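You operate a simulated robot arm through the tools that you are given. There is no shell and no other tool.

You run a simulated robot arm. Do the job below in one go: nothing can be reset, and whatever is moved stays where it is left.

TASK
Bring the hood low over the black desk mat and start the fume arm at HIGH.
Fine: place the hood, turn the hood lever to OPEN and set the speed before you switch on; the ribbon must be drawn in.

The check looks at the end state, three seconds after you hand in, the way a careful person would. Anything else that was tipped, shoved, dropped, spilled or broken makes it a failure.

THE ROBOT
A 7-joint arm with a fingered hand, fixed in place. Base frame: the origin is at the foot of the arm, x ahead of it, y to its left, z up. Units: m, degrees, N and s.
With the tool pointing down near the work surface it reaches from about 0.1 to 0.66 m from the base axis. Its first joint turns from -69.0 to 172.0 degrees. Payload 3.4 kg.
The tool frame sits at the grasp point between the pads (the TCP): z along the fingers, y along the line on which they close. The tips reach 0.025 m beyond it. Largest opening 0.088 m; the body of the gripper starts 0.029 m behind the TCP. The gripper is a hand of 4 fingers: y runs from the thumb to the fingers, the wrist lies at [-0.013, -0.097, -0.162] in the tool frame, and closing takes about 1.5 s.
Orientation is that of the tool frame in the base frame, as [roll, pitch, yaw] about the fixed x, y, z axes, in that order (R = Rz(yaw) Ry(pitch) Rx(roll)). With the fingers straight down and the wrist toward the robot, the tool's x, y and z point along [0, 1, 0], [1, 0, 0] and [0, 0, -1] of the base frame.

THE INTERFACE
- The arm moves only by the tool apply_moves. Its arguments are lists of equal length, an entry for each row: "travel": the shift along the base's x, y, z in units of 40 mm (1.0 is 40 mm), a list of three; "dr": the turn, a rotation vector about the base's x, y, z in units of 4 degrees (1.0 is 4 degrees), a list of three; "jaw": the gripper command, from -1 (fully open) to 1 (shut), values between in proportion. In form: {"travel": [[dx, dy, dz], ...], "dr": [[wx, wy, wz], ...], "jaw": [jaw, ...]}. A call has 1 to 20 rows; each row shifts and turns the commanded pose from where the row before left it. A call with a number of a shift or a turn outside -1 to 1 is refused whole. Rows are played at 5 a second. More than 0.05 m and 8.6 degrees between two rows, or a gripper value outside its range, and nothing of the call is played. Where a pose cannot be reached the arm comes as near as it can. A force on the tool above 60 N (or 10 N above the force at the start of the call, whichever is more), or a blocked arm, ends the call early, and 0.2 s more pass. The fingers move at their own pace (about 0.108 m/s each) and stop on an object; they squeeze with about 23 N. The grip force told is the motor's: it shows also when the fingers shut on nothing. Time passes only in rows, and 0.2 s behind the last, so rows that do not move let the fingers close. It gives the time, the measured TCP pose, the force on the tool (base axes), the opening and the grip force at its end, in the units of the frame above (readings bear some noise), with the torque about the TCP (base axes, N m) and any sound that the robot's microphone picked up.
- Cameras (640 x 400 px; columns grow to the right, rows downward): "scene" is fixed at [0.0529, -0.4997, 1.7134]; the picture's right is [0.50, -0.87, 0.00], its down [-0.49, -0.28, -0.82] and it looks along [0.71, 0.41, -0.57] (base axes); focal length 332 px, centre (320, 200). "wrist" rides on the gripper at [0.064, -0.083, -0.098] in the tool frame; the picture's right is [-0.62, 0.37, -0.69], its down [-0.71, -0.63, 0.30] and it looks along [-0.33, 0.68, 0.65] (tool axes); focal length 265 px, centre (320, 200). There is no depth. A picture from a camera that has moved, and an enlarged one, comes with that camera's place and axes in the base frame and with its lens.
- get_image(camera): a new picture of that camera. No time passes.
- lift_body(by): slides the trunk up (or, below 0, down) by that many m; the arm rides with it, the base frame stays. It gives what a move gives, with no picture.
- set_grasp(shape): the hand has 4 fingers and takes this shape, open, in about a second: jaw (thumb against the fingers, like two jaws); tri (thumb and two fingers); tip (a fingertip pinch); poke (one finger out to press); point (the index stretched); flat (the hand flat); cup (the hand cupped); fist (a fist). The gripper value then closes the fingers along that shape, each until it touches; the sizes above hold for jaw. It gives what a move gives, with no picture.
- zoom(camera, box): a new picture of the part [left, top, right, bottom] of that camera's present view, enlarged. No time passes.
- close_job(): hands the job in; it is judged then, once.

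Places have to be worked out from the pictures, the camera data and where the tool is seen. Open the gripper and draw the arm clear of the work before you hand the job in, unless the task says otherwise.

The tools are called after "Call:" as a command line: name --argument value ..., lists and objects as JSON in quotes. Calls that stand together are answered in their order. apply_moves: Moves the arm, as the interface text tells. Its arguments: {"type":"object","properties":{"travel":{"type":"array","items":{"type":"array","items":{"type":"number"}}},"dr":{"type":"array","items":{"type":"array","items":{"type":"number"}}},"jaw":{"type":"array","items":{"type":"number"}}},"required":["travel","dr","jaw"]} The other tools are called the same way: lift_body (by) slides the trunk up or down; set_grasp (shape) gives the hand a shape; get_image (camera) takes a picture; zoom (camera, box) takes an enlarged picture of a part of a camera's view; close_job () hands the job in.

At the start:

```text
t: 0.0
ee_pos: [0.2936, -0.3275, 1.5446]
tcp_rot: [179.9, 0.0, 90.0]
ft_force: [0.2, 0.1, 0.0]
moment: [-0.01, -0.02, -0.01]
grip_width: 0.0875
grip_force: 0.1
shape: jaw
trunk travel left (down, up): [-0.827, 0.013]
```

scene: 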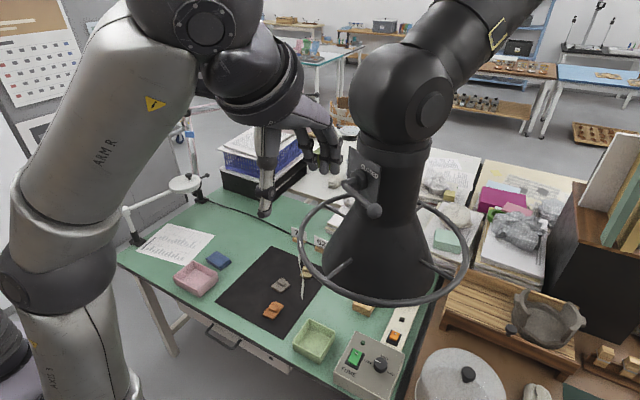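
wrist: 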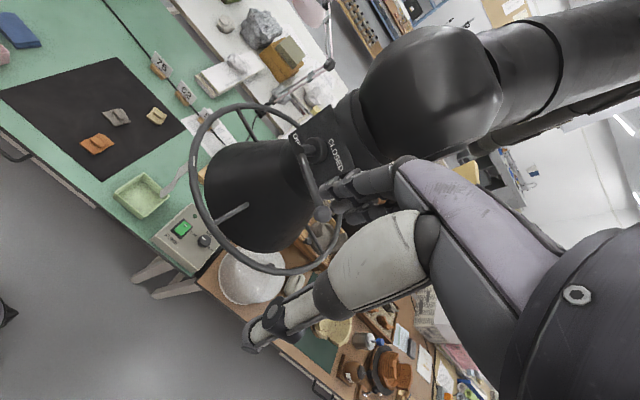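

I start by looking closely at the hood, its lever, and the control box in both cameras before moving anything.

Call:
zoom --camera "scene" --box '[280, 100, 480, 225]'

Call:
zoom --camera "scene" --box '[280, 275, 480, 400]'

Call:
zoom --camera "wrist" --box '[180, 80, 380, 205]'

Call:
zoom --camera "wrist" --box '[120, 170, 280, 270]'

Call:
zoom --camera "scene" --box '[200, 225, 360, 325]'

```text
3.20 times, centred on (380, 162) of scene
camera zoom: at [0.0529, -0.4997, 1.7134], right [0.5, -0.87, 0.0], down [-0.49, -0.28, -0.82], along [0.71, 0.41, -0.57], focal length 1061 px, centre (128, 320)
```

zoom: 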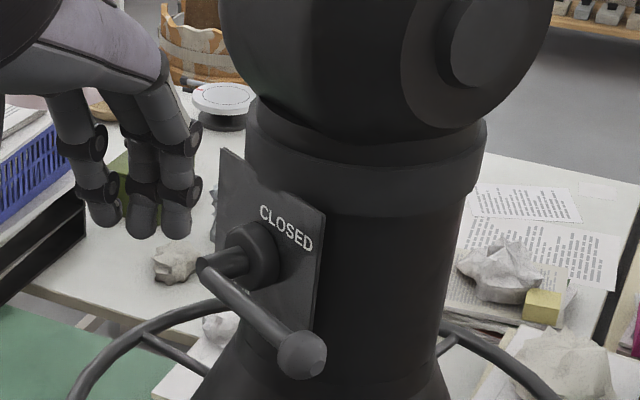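

```text
3.20 times, centred on (380, 338) of scene
camera zoom: at [0.0529, -0.4997, 1.7134], right [0.5, -0.87, 0.0], down [-0.49, -0.28, -0.82], along [0.71, 0.41, -0.57], focal length 1061 px, centre (128, -240)
```

zoom: 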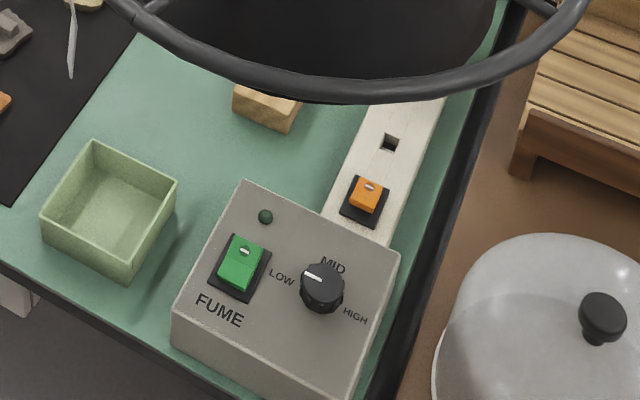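

```text
3.20 times, centred on (280, 142) of wrist
camera zoom: at [0.2111, -0.263, 1.6419], right [0.37, -0.62, 0.69], down [-0.63, -0.71, -0.31], along [0.69, -0.33, -0.65], focal length 849 px, centre (448, 384)
```

zoom: 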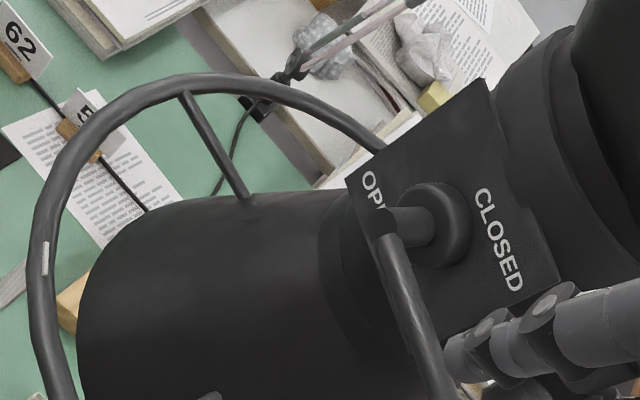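

```text
4.00 times, centred on (200, 220) of wrist
camera zoom: at [0.2111, -0.263, 1.6419], right [0.37, -0.62, 0.69], down [-0.63, -0.71, -0.31], along [0.69, -0.33, -0.65], focal length 1062 px, centre (800, 120)
```

zoom: 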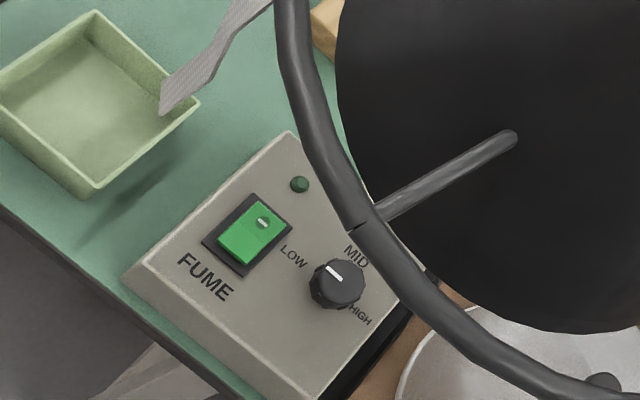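

```text
4.00 times, centred on (280, 275) of scene
camera zoom: at [0.0529, -0.4997, 1.7134], right [0.5, -0.87, 0.0], down [-0.49, -0.28, -0.82], along [0.71, 0.41, -0.57], focal length 1326 px, centre (480, -100)
```

zoom: 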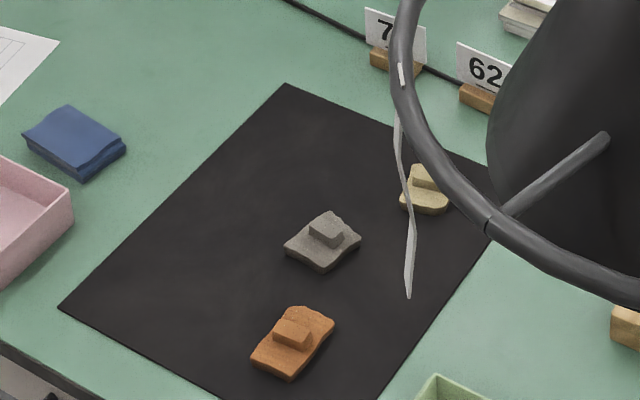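

The scene and wrist views triangulate as follows:

| Item | Estimated position |
|---|---|
| Hood ring | centre about (0.505, -0.37, 1.30), radius about 0.155 |
| Lever ball | about (0.417, -0.378, 1.434), pointing sideways next to CLOSED |
| Mat | about x 0.52–0.85, y -0.10–0.19 |
| Control knob | about (0.558, -0.398, 0.83) |

I'll move the hand left and back, away from the hood, to get another view from the wrist camera.

Call:
apply_moves --travel '[[-0.4, 1, 0], [-0.4, 1, 0], [-0.4, 1, 0], [-0.4, 1, 0], [-0.4, 1, 0], [0, 1, 0], [0, 1, 0], [0, 1, 0], [0, 0, 0]]' --dr '[[0, 0, 0], [0, 0, 0], [0, 0, 0], [0, 0, 0], [0, 0, 0], [0, 0, 0], [0, 0, 0], [0, 0, 0], [0, 0, 0]]' --jaw '[-1, -1, -1, -1, -1, -1, -1, -1, -1]'

Call:
get_image --camera "wrist"

Call:
get_image --camera "scene"

```text
t: 2.0
ee_pos: [0.3461, -0.1126, 1.5678]
tcp_rot: [179.7, 0.1, 90.0]
ft_force: [0.8, -0.3, -0.2]
moment: [0.0, -0.03, 0.02]
grip_width: 0.0878
grip_force: 0.0
shape: jaw
out of reach, approached as far as the arm can: row 1, 2, 3, 4, 5, 6, 7, 8
trunk travel left (down, up): [-0.827, 0.013]
```

```text
taken
camera wrist: at [0.2632, -0.0473, 1.6653], right [0.36, -0.62, 0.7], down [-0.63, -0.71, -0.31], along [0.69, -0.33, -0.65], focal length 265 px, centre (320, 200)
```

wrist: 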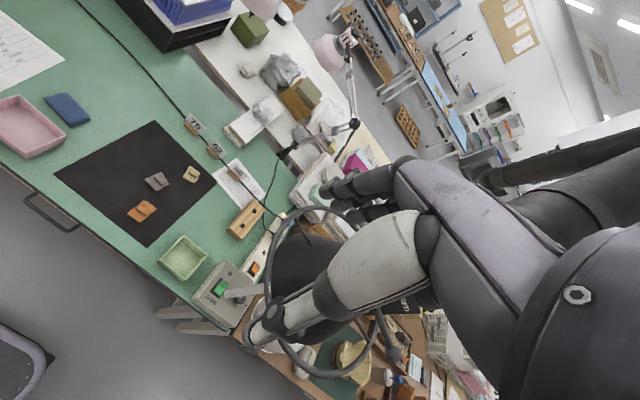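

```text
taken
```

scene: 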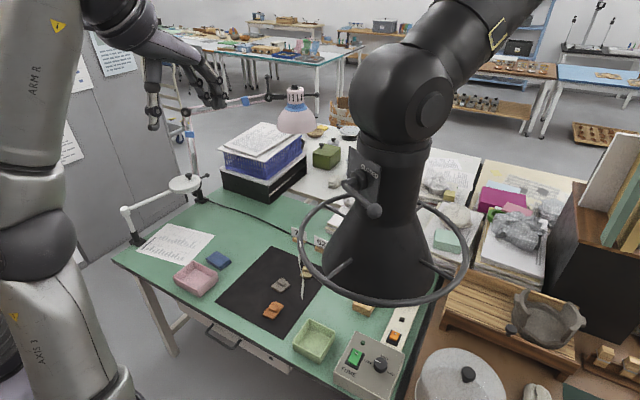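

The trunk is too high here, so the arm is near its reach limit, and the hand sits clear to the left of the hood at (0.35, -0.11, 1.57). I'll lower the trunk by 0.2 m and look again.

Call:
lift_body --by -0.2

Call:
get_image --camera "wrist"

Call:
get_image --camera "scene"

```text
t: 4.2
ee_pos: [0.3475, -0.1128, 1.3682]
tcp_rot: [179.7, 0.0, 89.8]
ft_force: [0.8, -0.2, -0.5]
moment: [-0.02, 0.02, 0.0]
grip_width: 0.0878
grip_force: 0.0
shape: jaw
trunk travel left (down, up): [-0.627, 0.213]
```

```text
taken
camera wrist: at [0.2636, -0.0474, 1.4654], right [0.36, -0.62, 0.69], down [-0.63, -0.71, -0.31], along [0.69, -0.33, -0.65], focal length 265 px, centre (320, 200)
```

wrist: 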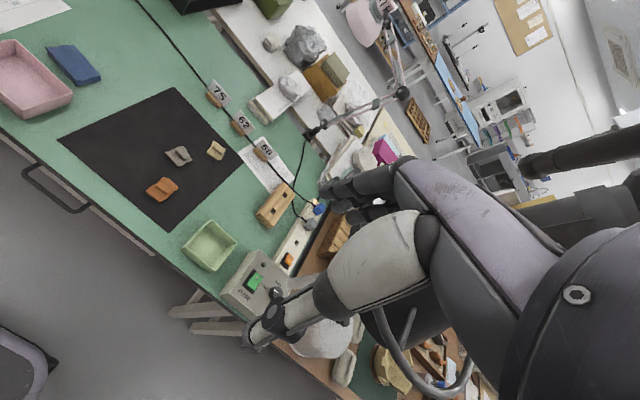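

```text
taken
```

scene: 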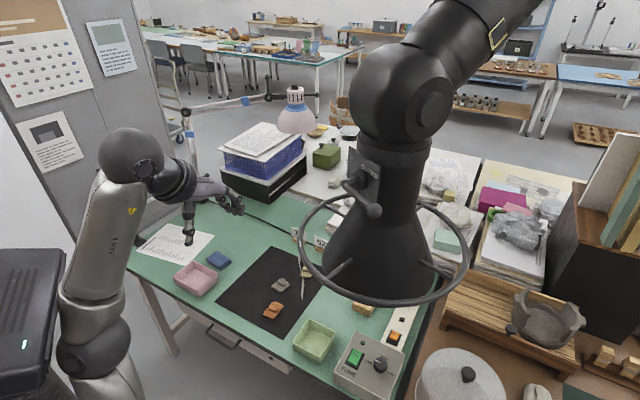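

The wrist camera now has a clear view of the table, with a power strip and cable next to the control box. I'll zoom in on those.

Call:
zoom --camera "wrist" --box '[230, 180, 358, 260]'

Call:
zoom --camera "wrist" --box '[200, 230, 328, 310]'

Call:
zoom --camera "wrist" --box '[190, 60, 350, 160]'

Call:
zoom --camera "scene" --box '[270, 160, 430, 260]'

Call:
zoom --camera "scene" --box '[330, 320, 430, 382]'

```text
5.00 times, centred on (294, 220) of wrist
camera zoom: at [0.2636, -0.0474, 1.4654], right [0.36, -0.62, 0.69], down [-0.63, -0.71, -0.31], along [0.69, -0.33, -0.65], focal length 1327 px, centre (450, 100)
```

zoom: 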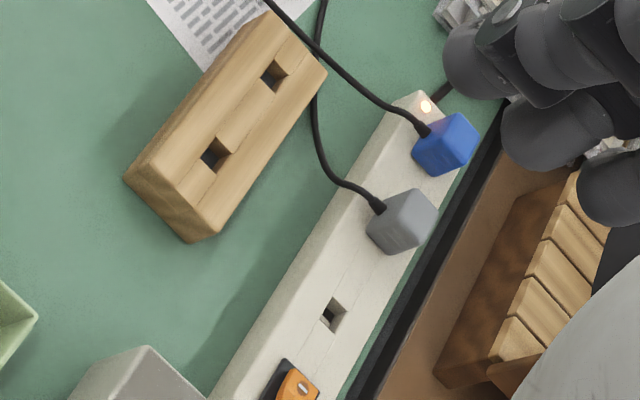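

```text
5.00 times, centred on (264, 270) of wrist
camera zoom: at [0.2636, -0.0474, 1.4654], right [0.36, -0.62, 0.69], down [-0.63, -0.71, -0.31], along [0.69, -0.33, -0.65], focal length 1327 px, centre (600, -150)
```

zoom: 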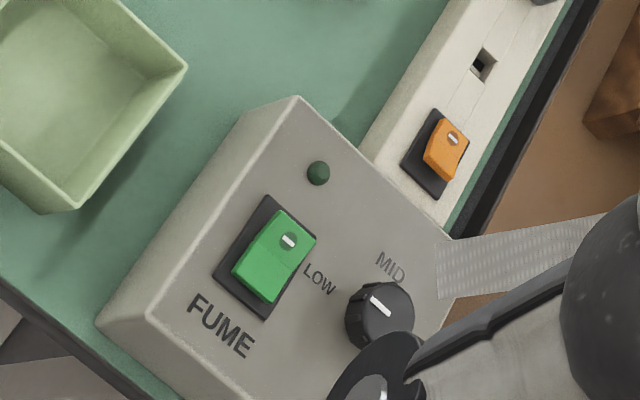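

```text
4.00 times, centred on (270, 110) of wrist
camera zoom: at [0.2636, -0.0474, 1.4654], right [0.36, -0.62, 0.69], down [-0.63, -0.71, -0.31], along [0.69, -0.33, -0.65], focal length 1062 px, centre (520, 560)
```

zoom: 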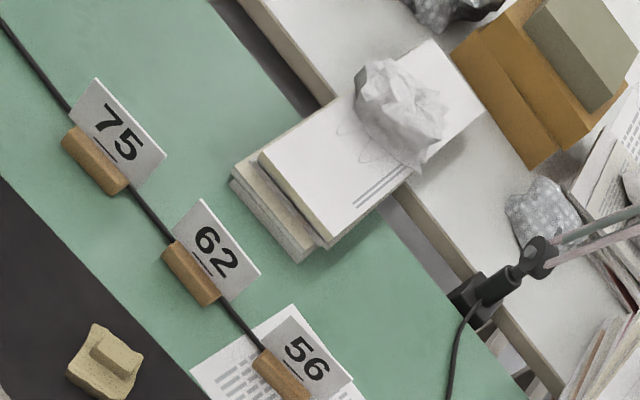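

```text
4.00 times, centred on (350, 210) of scene
camera zoom: at [0.0529, -0.4997, 1.7134], right [0.5, -0.87, 0.0], down [-0.49, -0.28, -0.82], along [0.71, 0.41, -0.57], focal length 1326 px, centre (200, 160)
```

zoom: 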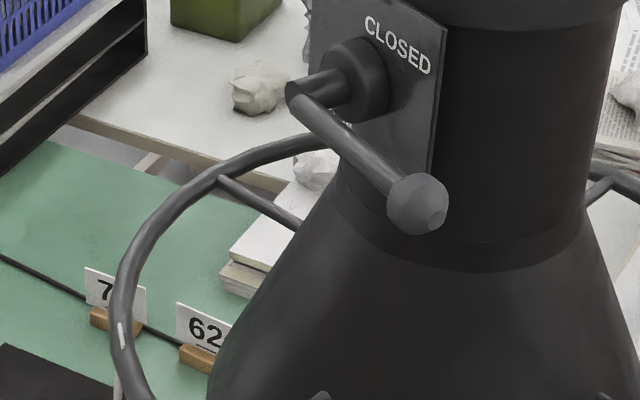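

```text
6.40 times, centred on (380, 351) of scene
camera zoom: at [0.0529, -0.4997, 1.7134], right [0.5, -0.87, 0.0], down [-0.49, -0.28, -0.82], along [0.71, 0.41, -0.57], focal length 2122 px, centre (-64, -766)
```

zoom: 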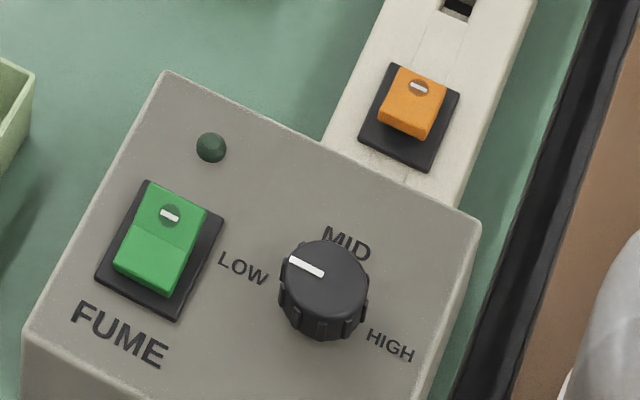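

The strip's indicator lamp is lit and its plugs are in, so it's already powered and I'll leave the orange rocker alone. The speed knob points at LOW. The ring has spokes roughly every 90°, with a free arc facing the robot. I'll raise the trunk again for better reach at ring height.

Call:
lift_body --by 0.17

Call:
apply_moves --travel '[[-0.5, -1, -0.3], [-0.5, -1, -0.3], [-0.5, -1, -0.3], [-0.2, -1, -0.3], [0, -1, -0.3], [0, -1, -0.3], [0, -1, -0.2], [0, 0, 0]]' --dr '[[0, 0, 0], [0, 0, 0], [0, 0, 0], [0, 0, 0], [0, 0, 0], [0, 0, 0], [0, 0, 0], [0, 0, 0]]' --jaw '[-1, -1, -1, -1, -1, -1, -1, -1]'

Call:
get_image --camera "wrist"

Call:
get_image --camera "scene"

```text
t: 6.1
ee_pos: [0.3464, -0.1128, 1.5385]
tcp_rot: [179.8, 0.0, 89.9]
ft_force: [0.1, -0.7, -0.8]
moment: [0.01, -0.01, 0.0]
grip_width: 0.088
grip_force: 0.0
shape: jaw
trunk travel left (down, up): [-0.797, 0.043]
```

```text
t: 7.9
ee_pos: [0.2856, -0.3926, 1.4609]
tcp_rot: [179.7, 0.0, 90.0]
ft_force: [0.7, 0.6, -0.1]
moment: [0.0, -0.01, -0.01]
grip_width: 0.0877
grip_force: 0.1
shape: jaw
out of reach, approached as far as the arm can: row 1
trunk travel left (down, up): [-0.797, 0.043]
```

```text
taken
camera wrist: at [0.2022, -0.3278, 1.5586], right [0.36, -0.62, 0.7], down [-0.63, -0.71, -0.31], along [0.69, -0.33, -0.65], focal length 265 px, centre (320, 200)
```

wrist: 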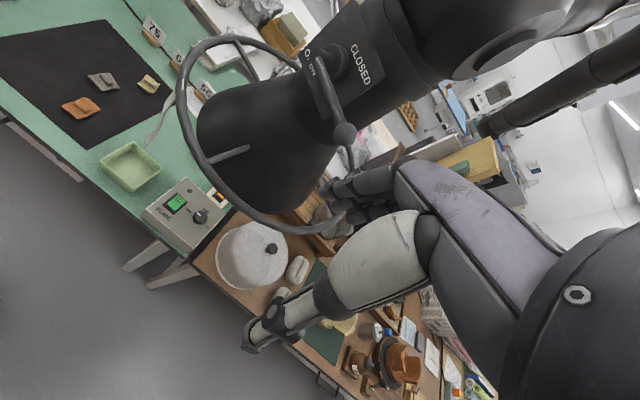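

```text
taken
```

scene: 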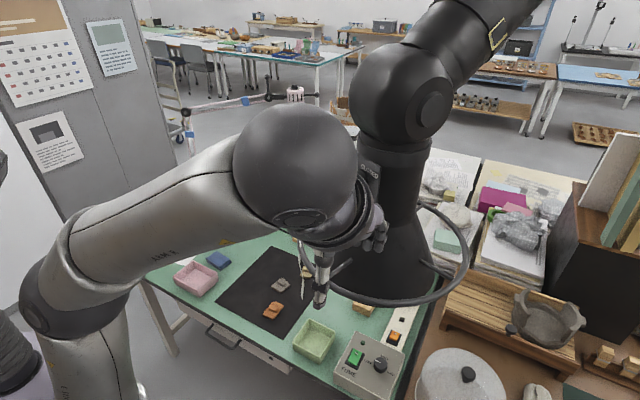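

From this closer position I'll zoom in on the hood, ring and lever to refine their geometry.

Call:
zoom --camera "wrist" --box '[160, 20, 400, 170]'

Call:
zoom --camera "wrist" --box '[160, 100, 400, 250]'

```text
2.67 times, centred on (280, 95) of wrist
camera zoom: at [0.2022, -0.3278, 1.5586], right [0.36, -0.62, 0.7], down [-0.63, -0.71, -0.31], along [0.69, -0.33, -0.65], focal length 708 px, centre (427, 480)
```

zoom: 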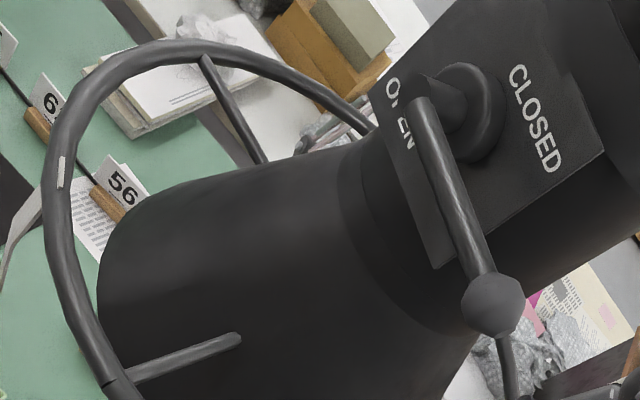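

```text
2.67 times, centred on (280, 175) of wrist
camera zoom: at [0.2022, -0.3278, 1.5586], right [0.36, -0.62, 0.7], down [-0.63, -0.71, -0.31], along [0.69, -0.33, -0.65], focal length 708 px, centre (427, 267)
```

zoom: 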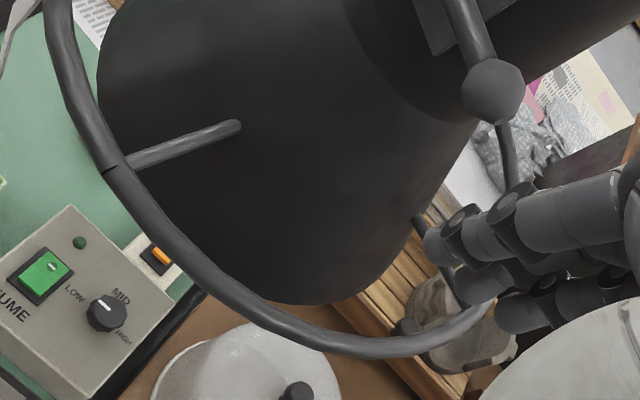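

The refined fit puts the ring centre at about (0.52, -0.365), radius 0.15, z about 1.297, with spokes near 162° and 252°. I'll grip the free arc near 220°, at (0.408, -0.461), which stays clear of the lever ball. First I'll yaw the hand 40° and hover above that spot, slightly outward.

Call:
apply_moves --travel '[[0, -0.372, 0], [0, -0.372, 0], [0, -0.372, 0], [0, -0.372, 0], [0, -0.372, 0], [0.572, 0, 0], [0.572, 0, 0], [0.572, 0, 0], [0.572, 0, 0], [0.572, 0, 0], [0, 0, 0]]' --dr '[[0, 0, 1], [0, 0, 1], [0, 0, 1], [0, 0, 1], [0, 0, 1], [0, 0, 1], [0, 0, 1], [0, 0, 1], [0, 0, 1], [0, 0, 1], [0, 0, 0]]' --jaw '[-0.3, -0.3, -0.3, -0.3, -0.3, -0.3, -0.3, -0.3, -0.3, -0.3, -0.3]'

Call:
get_image --camera "wrist"

Call:
get_image --camera "scene"

```text
t: 10.3
ee_pos: [0.3599, -0.4204, 1.4192]
tcp_rot: [179.6, 0.1, 129.9]
ft_force: [0.4, 0.0, 0.7]
moment: [0.03, 0.01, -0.02]
grip_width: 0.0574
grip_force: 0.0
shape: jaw
out of reach, approached as far as the arm can: row 4, 5, 6, 8, 9, 10
trunk travel left (down, up): [-0.797, 0.043]
```

```text
taken
camera wrist: at [0.254, -0.4225, 1.5164], right [0.68, -0.24, 0.7], down [-0.02, -0.95, -0.31], along [0.74, 0.19, -0.65], focal length 265 px, centre (320, 200)
```

wrist: 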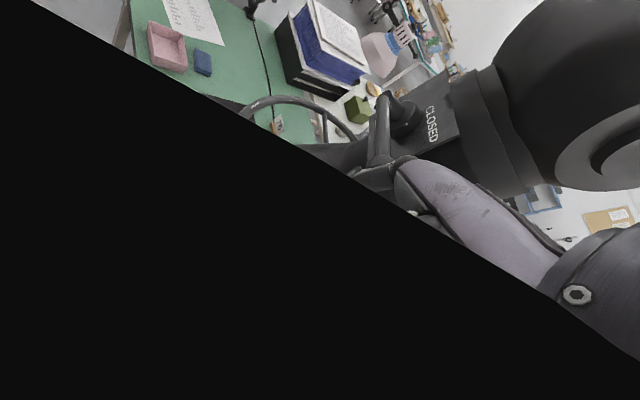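

```text
taken
```

scene: 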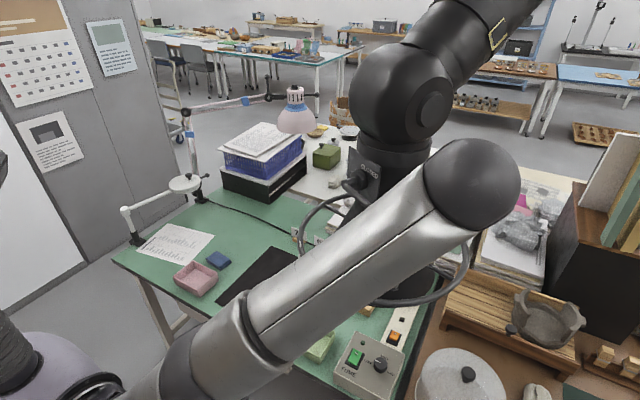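

With +40° yaw that spot is at the edge of the arm's range, because the first joint is near its right limit. I'll back out the same way, then use the free arc on the robot's left side of the ring, near 140° at about (0.40, -0.271), with the hand yawed the other way.

Call:
apply_moves --travel '[[-0.37, 0, 0.2], [-0.37, 0, 0.2], [-0.37, 0, 0.2], [-0.37, 0, 0.2], [-0.37, 0, 0.2], [0, 0.3, 0], [0, 0.3, 0], [0, 0.4, 0], [0, 0.5, 0], [0, 0.5, 0], [0, 0.5, 0], [0, 0.5, 0], [0, 0.5, 0], [0, 0.5, 0], [0, 0.5, 0], [0, 0, 0]]' --dr '[[0, 0, -1], [0, 0, -1], [0, 0, -1], [0, 0, -1], [0, 0, -1], [0, 0, -1], [0, 0, -1], [0, 0, -1], [0, 0, -1], [0, 0, -1], [0, 0, -1], [0, 0, -1], [0, 0, -1], [0, 0, -1], [0, 0, -1], [0, 0, 0]]' --jaw '[-0.3, -0.3, -0.3, -0.3, -0.3, -0.3, -0.3, -0.3, -0.3, -0.3, -0.3, -0.3, -0.3, -0.3, -0.3, -0.3]'

Call:
get_image --camera "scene"

Call:
get_image --camera "wrist"

```text
t: 13.7
ee_pos: [0.3051, -0.2805, 1.4866]
tcp_rot: [179.7, -0.2, 69.9]
ft_force: [0.0, -0.5, -1.0]
moment: [-0.01, 0.01, 0.0]
grip_width: 0.0577
grip_force: 0.1
shape: jaw
out of reach, approached as far as the arm can: row 4, 13, 14, 15
trunk travel left (down, up): [-0.797, 0.043]
```

```text
taken
```

scene: 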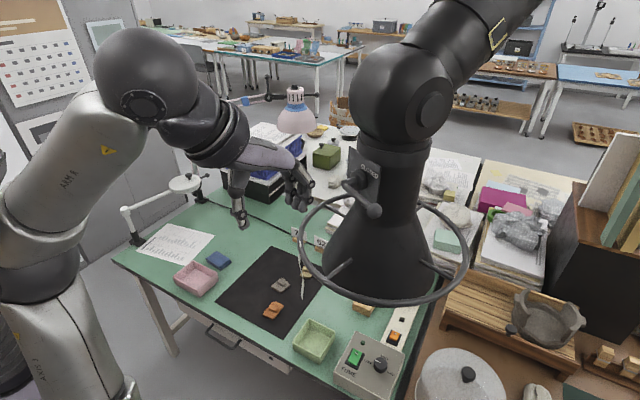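

```text
taken
camera wrist: at [0.2502, -0.1905, 1.5832], right [0.13, -0.71, 0.69], down [-0.84, -0.45, -0.31], along [0.53, -0.54, -0.65], focal length 265 px, centre (320, 200)
```

wrist: 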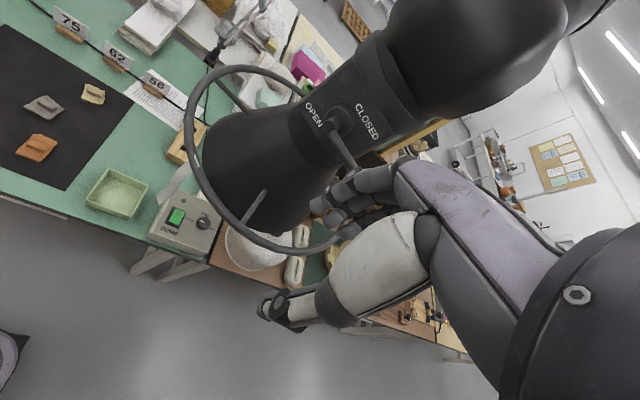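

Backed out cleanly, and the OPEN label is now readable. I'll zoom in to check the ring and lever plate from this angle.

Call:
zoom --camera "wrist" --box '[180, 50, 420, 200]'

Call:
zoom --camera "wrist" --box '[180, 130, 420, 280]'

```text
2.67 times, centred on (300, 125) of wrist
camera zoom: at [0.2502, -0.1905, 1.5832], right [0.13, -0.71, 0.69], down [-0.84, -0.45, -0.31], along [0.53, -0.54, -0.65], focal length 708 px, centre (373, 400)
```

zoom: 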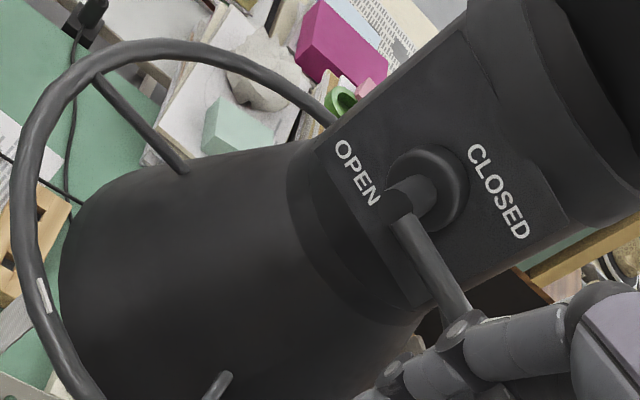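

```text
2.67 times, centred on (300, 205) of wrist
camera zoom: at [0.2502, -0.1905, 1.5832], right [0.13, -0.71, 0.69], down [-0.84, -0.45, -0.31], along [0.53, -0.54, -0.65], focal length 708 px, centre (373, 187)
```

zoom: 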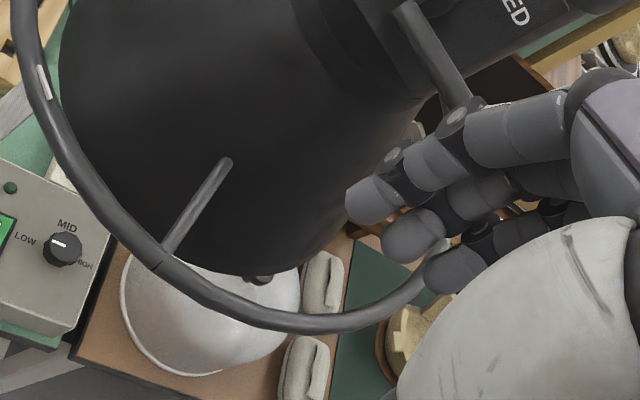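

The lever plate confirms it: the lever is now horizontal at CLOSED, and OPEN is straight down. Next I'll bring the hand over the ring arc near 140°, yawed -40° and slightly outward, still above the ring.

Call:
apply_moves --travel '[[0.3, 0.1, -0.35], [0.4, 0.1, -0.35], [0.4, 0.1, -0.35], [0.45, 0.1, -0.35], [0.5, 0.1, -0.3], [0, 0, 0]]' --dr '[[0, 0, -1], [0, 0, -1], [0, 0, -1], [0, 0, -1], [0, 0, -1], [0, 0, 0]]' --jaw '[-0.3, -0.3, -0.3, -0.3, -0.3, -0.3]'

Call:
get_image --camera "scene"

Call:
get_image --camera "wrist"

```text
t: 15.1
ee_pos: [0.3859, -0.3003, 1.4314]
tcp_rot: [179.8, -0.1, 49.9]
ft_force: [-0.5, 0.1, 0.5]
moment: [-0.01, -0.01, -0.02]
grip_width: 0.0575
grip_force: 0.0
shape: jaw
out of reach, approached as far as the arm can: row 1, 2, 3, 4
trunk travel left (down, up): [-0.797, 0.043]
```

```text
taken
```

scene: 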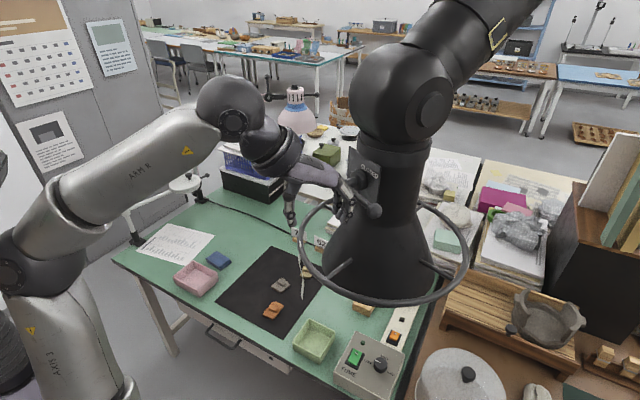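

```text
taken
camera wrist: at [0.3635, -0.1964, 1.5294], right [-0.12, -0.71, 0.69], down [-0.94, -0.14, -0.31], along [0.32, -0.69, -0.65], focal length 265 px, centre (320, 200)
```

wrist: 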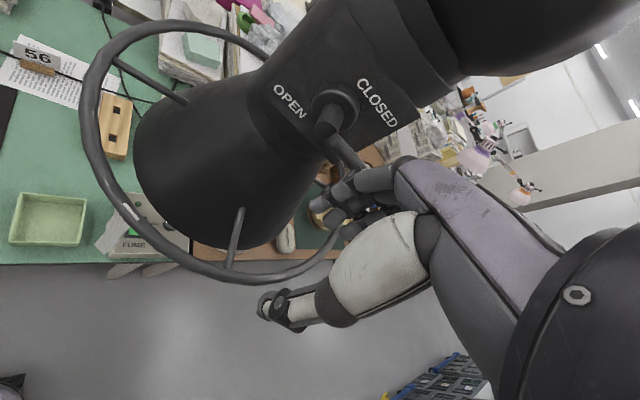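

The hand is about 4 cm short in y and close to the lever shaft. I'll shift left, away from the lever, to the hover point above the ring arc.

Call:
apply_moves --travel '[[-0.1, 0.35, 0], [0, 0.35, 0], [0.1, 0.3, 0], [0, 0, 0]]' --dr '[[0, 0, 0], [0, 0, 0], [0, 0, 0], [0, 0, 0]]' --jaw '[-0.3, -0.3, -0.3, -0.3]'

Call:
zoom --camera "wrist" --box '[80, 150, 400, 350]'

Call:
zoom --camera "scene" --box '[260, 130, 420, 230]'

```text
t: 16.1
ee_pos: [0.4001, -0.2722, 1.4455]
tcp_rot: [179.8, -0.1, 49.9]
ft_force: [-0.7, 0.7, -0.7]
moment: [-0.01, 0.02, -0.01]
grip_width: 0.0575
grip_force: 0.0
shape: jaw
out of reach, approached as far as the arm can: row 1, 2, 3
trunk travel left (down, up): [-0.797, 0.043]
```

```text
2.00 times, centred on (240, 250) of wrist
camera zoom: at [0.3772, -0.169, 1.5424], right [-0.12, -0.71, 0.69], down [-0.94, -0.14, -0.31], along [0.32, -0.69, -0.65], focal length 531 px, centre (480, 100)
```

zoom: 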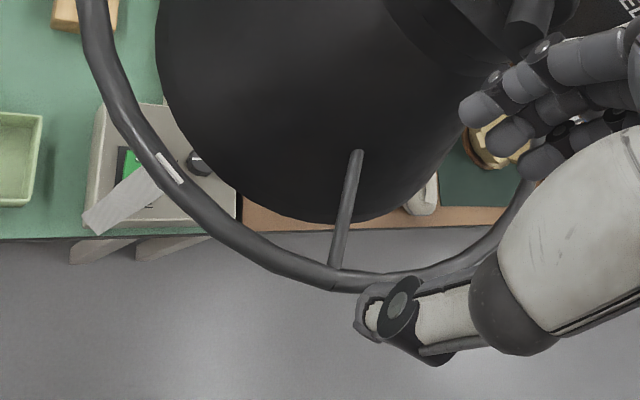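

```text
4.00 times, centred on (340, 180) of scene
camera zoom: at [0.0529, -0.4997, 1.7134], right [0.5, -0.87, 0.0], down [-0.49, -0.28, -0.82], along [0.71, 0.41, -0.57], focal length 1326 px, centre (240, 280)
```

zoom: 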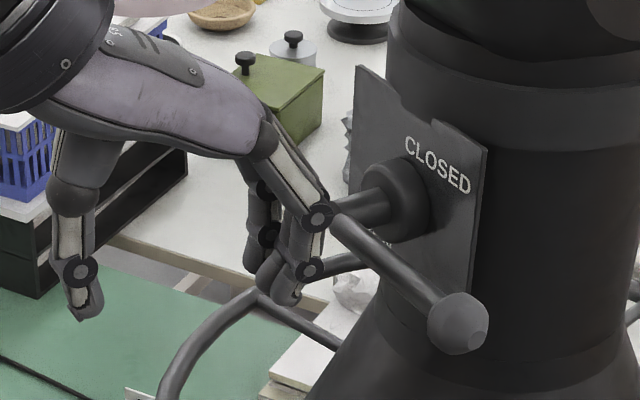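

The hand is at the inner edge of its reach at this height. I'll raise the trunk its last bit so the arm works lower relative to the shoulder, then descend slightly outward of the ring arc.

Call:
lift_body --by 0.042

Call:
apply_moves --travel '[[-0.1, 0.1, -0.5], [-0.1, 0.1, -0.5], [-0.1, 0.1, -0.5], [0, 0, -0.5], [0, 0, 0]]' --dr '[[0, 0, 0], [0, 0, 0], [0, 0, 0], [0, 0, 0], [0, 0, 0]]' --jaw '[-0.3, -0.3, -0.3, -0.3, -0.3]'

Call:
zoom --camera "scene" --box '[260, 150, 420, 250]'

Call:
get_image --camera "wrist"

```text
t: 16.9
ee_pos: [0.3999, -0.273, 1.486]
tcp_rot: [179.9, -0.2, 50.1]
ft_force: [-0.1, -0.4, 0.5]
moment: [0.02, -0.02, 0.01]
grip_width: 0.0577
grip_force: 0.0
shape: jaw
trunk travel left (down, up): [-0.839, 0.001]
```

```text
t: 18.1
ee_pos: [0.4237, -0.2905, 1.4338]
tcp_rot: [-179.9, -0.1, 50.0]
ft_force: [-0.5, 0.4, 0.4]
moment: [0.01, 0.0, -0.03]
grip_width: 0.0566
grip_force: 0.0
shape: jaw
out of reach, approached as far as the arm can: row 1, 2, 3, 4
trunk travel left (down, up): [-0.839, 0.001]
```

```text
4.00 times, centred on (340, 200) of scene
camera zoom: at [0.0529, -0.4997, 1.7134], right [0.5, -0.87, 0.0], down [-0.49, -0.28, -0.82], along [0.71, 0.41, -0.57], focal length 1326 px, centre (240, 200)
```

zoom: 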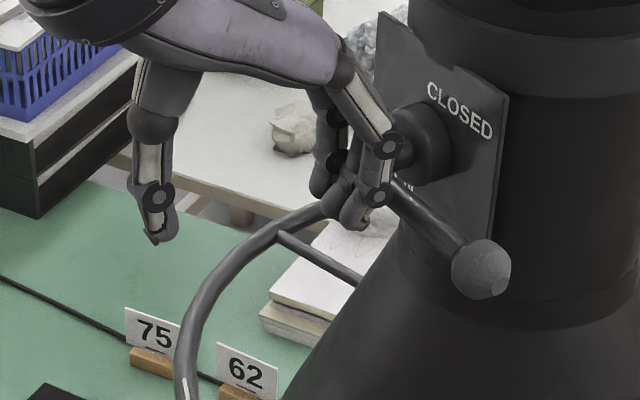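

```text
taken
camera wrist: at [0.4018, -0.1865, 1.5314], right [-0.12, -0.71, 0.69], down [-0.94, -0.14, -0.31], along [0.32, -0.69, -0.65], focal length 265 px, centre (320, 200)
```

wrist: 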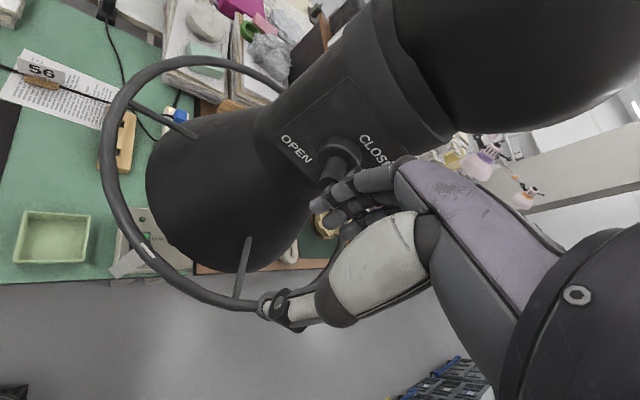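

The limit is an inner one: with the trunk this high the forearm can't fold enough. I'll retreat upward and away from the lever, lower the trunk, and approach again from there.

Call:
apply_moves --travel '[[-0.2, 0.2, 0.7], [-0.4, 0.2, 0.7], [-0.6, 0.3, 0.6], [-0.7, 0.3, 0.4], [-0.8, 0.3, 0.3], [0, 0, 0]]' --dr '[[0, 0, 0], [0, 0, 0], [0, 0, 0], [0, 0, 0], [0, 0, 0], [0, 0, 0]]' --jaw '[-0.3, -0.3, -0.3, -0.3, -0.3, -0.3]'

Call:
zoom --camera "scene" --box '[200, 100, 440, 250]'

```text
t: 19.5
ee_pos: [0.325, -0.2463, 1.5578]
tcp_rot: [179.8, 0.0, 49.8]
ft_force: [-0.2, -0.5, 0.5]
moment: [0.01, 0.01, 0.01]
grip_width: 0.057
grip_force: 0.0
shape: jaw
out of reach, approached as far as the arm can: row 4, 5
trunk travel left (down, up): [-0.839, 0.001]
```

```text
2.67 times, centred on (320, 175) of scene
camera zoom: at [0.0529, -0.4997, 1.7134], right [0.5, -0.87, 0.0], down [-0.49, -0.28, -0.82], along [0.71, 0.41, -0.57], focal length 884 px, centre (320, 267)
```

zoom: 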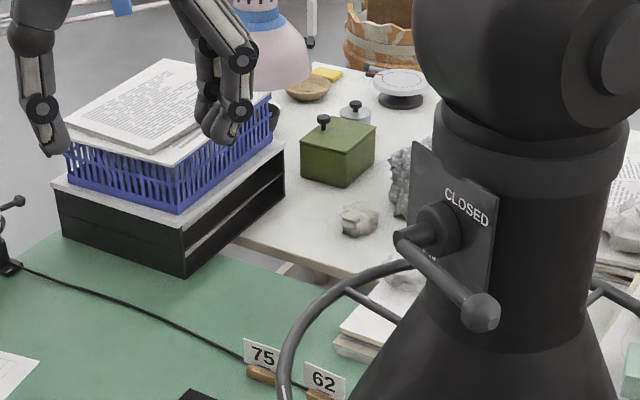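

The hand is now clear at (0.325, -0.246, 1.558) and the hood looks undisturbed. I'll lower the trunk 0.18 m; the fingertips will stay above and outside the ring.

Call:
lift_body --by -0.18

Call:
apply_moves --travel '[[0.3, -0.05, 0.2], [0.4, -0.1, 0.2], [0.4, -0.1, 0.1], [0.4, -0.1, 0], [0, 0, 0]]' --dr '[[0, 0, 0], [0, 0, 0], [0, 0, 0], [0, 0, 0], [0, 0, 0]]' --jaw '[-0.3, -0.3, -0.3, -0.3, -0.3]'

Call:
zoom --camera "scene" --box '[200, 130, 440, 280]'

Call:
get_image --camera "wrist"

```text
t: 21.5
ee_pos: [0.3263, -0.246, 1.3765]
tcp_rot: [179.9, 0.0, 49.8]
ft_force: [0.4, 0.2, -0.3]
moment: [-0.03, 0.01, -0.01]
grip_width: 0.0573
grip_force: 0.0
shape: jaw
trunk travel left (down, up): [-0.659, 0.181]
```

```text
t: 22.7
ee_pos: [0.3841, -0.2584, 1.3984]
tcp_rot: [179.7, 0.0, 49.9]
ft_force: [1.0, -0.8, 0.2]
moment: [0.01, -0.03, -0.01]
grip_width: 0.0573
grip_force: 0.0
shape: jaw
trunk travel left (down, up): [-0.659, 0.181]
```

```text
2.67 times, centred on (320, 205) of scene
camera zoom: at [0.0529, -0.4997, 1.7134], right [0.5, -0.87, 0.0], down [-0.49, -0.28, -0.82], along [0.71, 0.41, -0.57], focal length 884 px, centre (320, 187)
```

zoom: 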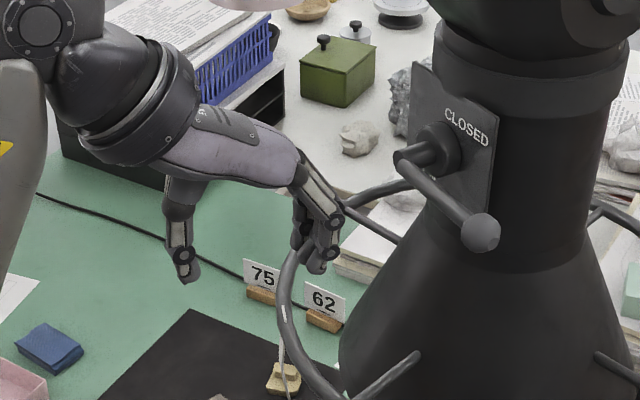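

```text
taken
camera wrist: at [0.3627, -0.1547, 1.4951], right [-0.12, -0.71, 0.69], down [-0.94, -0.14, -0.31], along [0.32, -0.69, -0.65], focal length 265 px, centre (320, 200)
```

wrist: 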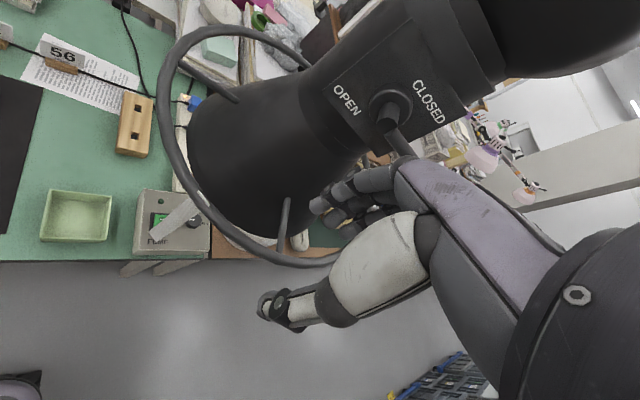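

I'm now in reach at (0.384, -0.258, 1.398), with fingers set to go inside the ring and thumb outside. I'll descend to ring height in small steps.

Call:
apply_moves --travel '[[0, 0, -0.5], [0, 0, -0.5], [0, 0, -0.5], [0.1, -0.1, -0.5], [0, 0, -0.5], [0, 0, 0]]' --dr '[[0, 0, 0], [0, 0, 0], [0, 0, 0], [0, 0, 0], [0, 0, 0], [0, 0, 0]]' --jaw '[-0.3, -0.3, -0.3, -0.3, -0.3, -0.3]'

Call:
zoom --camera "scene" --box '[240, 190, 400, 290]'

Call:
zoom --camera "wrist" --box '[140, 130, 460, 330]'

```text
t: 24.1
ee_pos: [0.3991, -0.2731, 1.307]
tcp_rot: [-179.9, -0.1, 49.9]
ft_force: [0.4, 0.7, -0.1]
moment: [-0.01, 0.0, 0.01]
grip_width: 0.0571
grip_force: 0.0
shape: jaw
out of reach, approached as far as the arm can: row 4, 5
trunk travel left (down, up): [-0.659, 0.181]
```

```text
4.00 times, centred on (320, 240) of scene
camera zoom: at [0.0529, -0.4997, 1.7134], right [0.5, -0.87, 0.0], down [-0.49, -0.28, -0.82], along [0.71, 0.41, -0.57], focal length 1326 px, centre (320, 40)
```

zoom: 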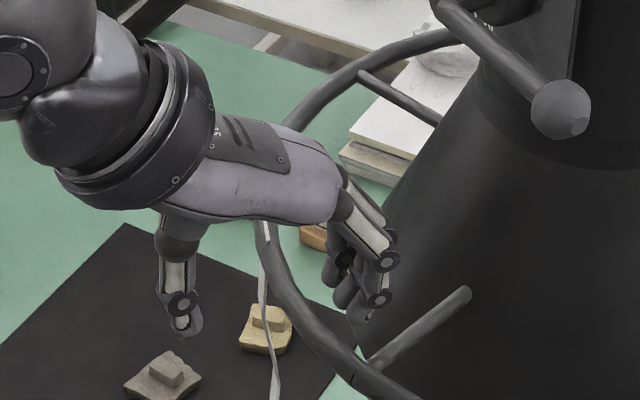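

```text
2.00 times, centred on (300, 230) of wrist
camera zoom: at [0.3776, -0.1691, 1.4037], right [-0.12, -0.71, 0.69], down [-0.94, -0.14, -0.3], along [0.31, -0.69, -0.66], focal length 531 px, centre (360, 140)
```

zoom: 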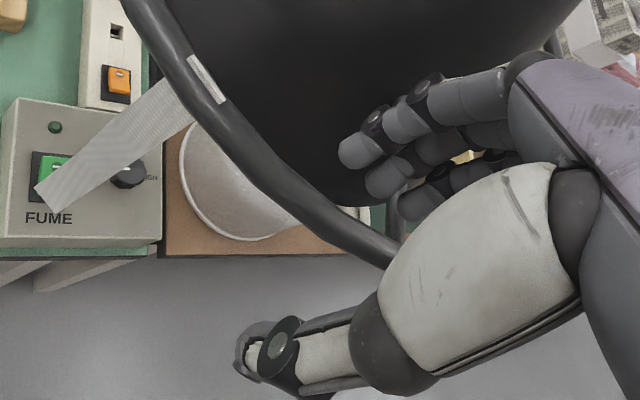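

The ring passes between thumb and fingers, and the TCP is at (0.399, -0.273, 1.307), right on the tube. I'll close the grip.

Call:
apply_moves --travel '[[0, 0, 0], [0, 0, 0], [0, 0, 0], [0, 0, 0], [0, 0, 0], [0, 0, 0], [0, 0, 0], [0, 0, 0], [0, 0, 0]]' --dr '[[0, 0, 0], [0, 0, 0], [0, 0, 0], [0, 0, 0], [0, 0, 0], [0, 0, 0], [0, 0, 0], [0, 0, 0], [0, 0, 0]]' --jaw '[0.2, 0.6, 1, 1, 1, 1, 1, 1, 1]'

Call:
zoom --camera "wrist" --box '[140, 130, 460, 330]'

Call:
get_image --camera "scene"

```text
t: 26.1
ee_pos: [0.4009, -0.2733, 1.3074]
tcp_rot: [-179.9, -0.1, 49.8]
ft_force: [-1.0, -0.6, 0.6]
moment: [-0.02, -0.01, 0.01]
grip_width: 0.0
grip_force: 23.2
shape: jaw
trunk travel left (down, up): [-0.659, 0.181]
```

```text
2.00 times, centred on (300, 230) of wrist
camera zoom: at [0.3778, -0.1689, 1.4037], right [-0.12, -0.71, 0.69], down [-0.94, -0.14, -0.3], along [0.31, -0.69, -0.66], focal length 531 px, centre (360, 140)
```

zoom: 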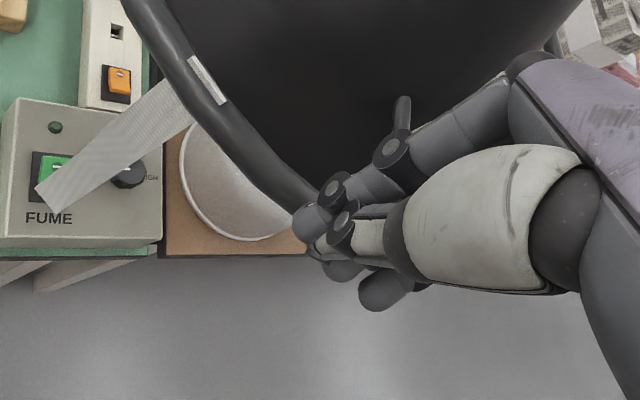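

```text
taken
```

scene: 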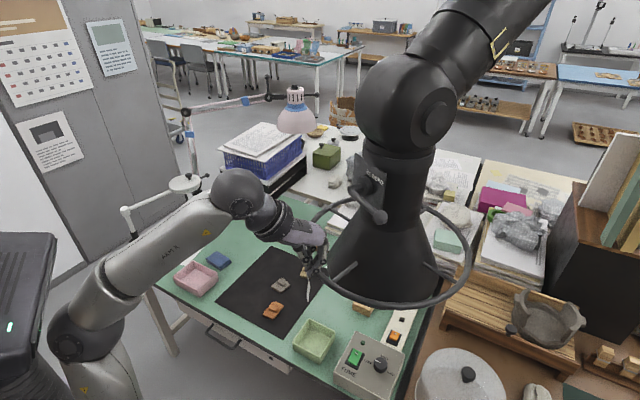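

The gripper reads fully closed, yet the hood shifted a couple of centimetres. I need to see whether the ring is caught inside the hand or was pushed inward.

Call:
zoom --camera "scene" --box '[280, 210, 360, 260]'

Call:
zoom --camera "wrist" --box '[250, 180, 378, 260]'

Call:
zoom --camera "scene" --box '[280, 80, 500, 320]'

```text
8.00 times, centred on (320, 235) of scene
camera zoom: at [0.0529, -0.4997, 1.7134], right [0.5, -0.87, 0.0], down [-0.49, -0.28, -0.82], along [0.71, 0.41, -0.57], focal length 2653 px, centre (320, -80)
```

zoom: 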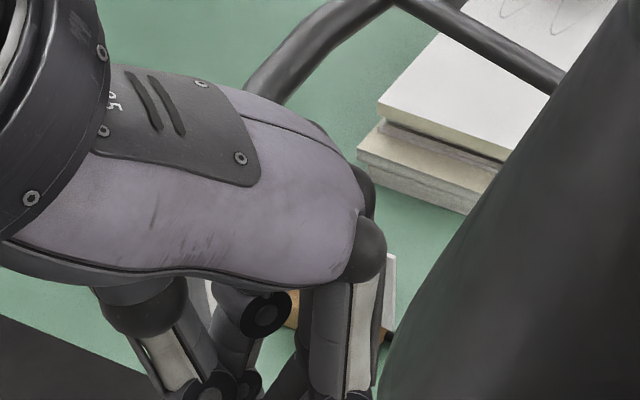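

```text
5.00 times, centred on (314, 220) of wrist
camera zoom: at [0.3778, -0.1689, 1.4037], right [-0.12, -0.71, 0.69], down [-0.94, -0.14, -0.3], along [0.31, -0.69, -0.66], focal length 1327 px, centre (350, 100)
```

zoom: 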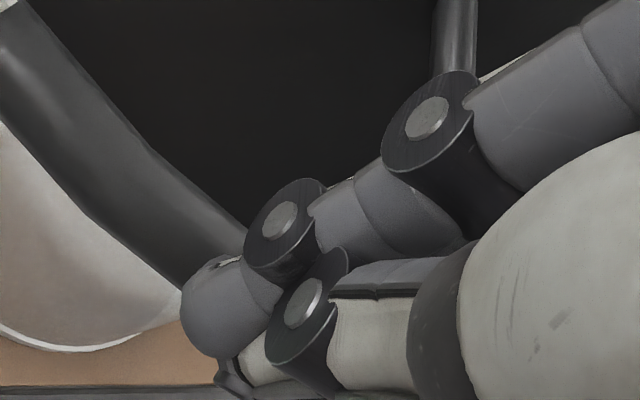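

```text
1.67 times, centred on (390, 200) of scene
camera zoom: at [0.0529, -0.4997, 1.7134], right [0.5, -0.87, 0.0], down [-0.49, -0.28, -0.82], along [0.71, 0.41, -0.57], focal length 553 px, centre (203, 200)
```

zoom: 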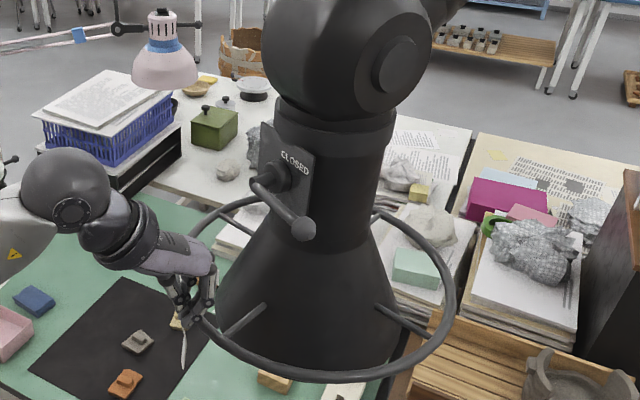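

Triangulating the ribbon tag again puts the ring about 2 cm lower (z about 1.278) and 1 cm further in. My earlier brush against it moved the hood slightly, so the fingers just closed above the tube. I'll reopen, shift slightly inward and lower by the trunk to straddle the ring.

Call:
apply_moves --travel '[[0, 0, 0], [0, 0, 0], [0, 0, 0], [0, 0, 0], [0.1, -0.1, 0.1], [0, 0, 0], [0, 0, 0]]' --dr '[[0, 0, 0], [0, 0, 0], [0, 0, 0], [0, 0, 0], [0, 0, 0], [0, 0, 0], [0, 0, 0]]' --jaw '[-0.3, -0.3, -0.3, -0.3, -0.3, -0.3, -0.3]'

Call:
lift_body --by -0.032

Call:
zoom --camera "wrist" --box '[140, 130, 460, 330]'

Call:
zoom --camera "scene" --box '[240, 190, 400, 290]'

```text
t: 27.7
ee_pos: [0.4044, -0.2764, 1.3106]
tcp_rot: [179.9, 0.1, 49.9]
ft_force: [-0.5, 0.2, 1.4]
moment: [0.01, 0.03, 0.01]
grip_width: 0.0572
grip_force: 0.1
shape: jaw
trunk travel left (down, up): [-0.659, 0.181]
```

```text
t: 28.5
ee_pos: [0.4043, -0.2755, 1.279]
tcp_rot: [179.9, 0.1, 50.0]
ft_force: [0.7, 0.6, 0.0]
moment: [0.01, 0.0, 0.03]
grip_width: 0.057
grip_force: 0.0
shape: jaw
trunk travel left (down, up): [-0.627, 0.213]
```

```text
2.00 times, centred on (300, 230) of wrist
camera zoom: at [0.3819, -0.1711, 1.3757], right [-0.12, -0.71, 0.69], down [-0.94, -0.14, -0.3], along [0.32, -0.69, -0.65], focal length 531 px, centre (360, 140)
```

zoom: 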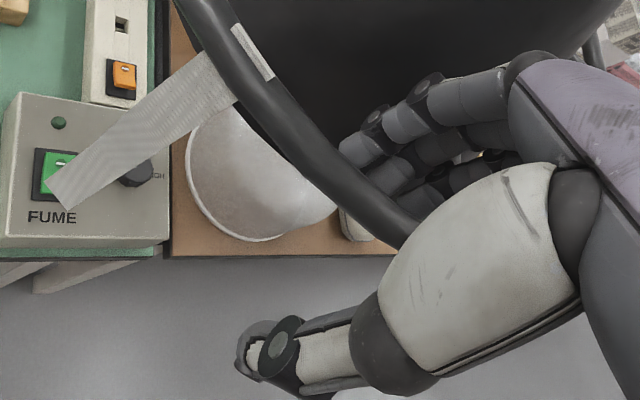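

```text
4.00 times, centred on (320, 240) of scene
camera zoom: at [0.0529, -0.4997, 1.7134], right [0.5, -0.87, 0.0], down [-0.49, -0.28, -0.82], along [0.71, 0.41, -0.57], focal length 1326 px, centre (320, 40)
```

zoom: 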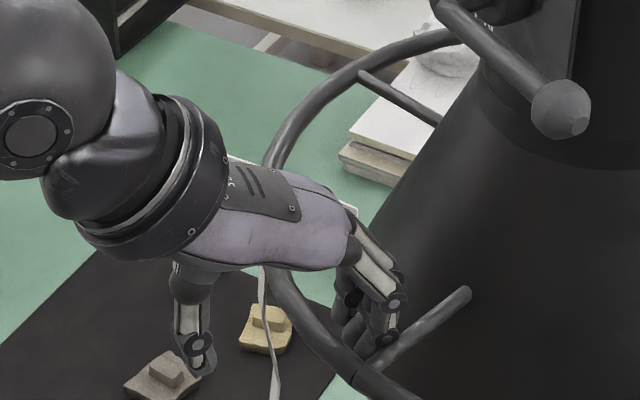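

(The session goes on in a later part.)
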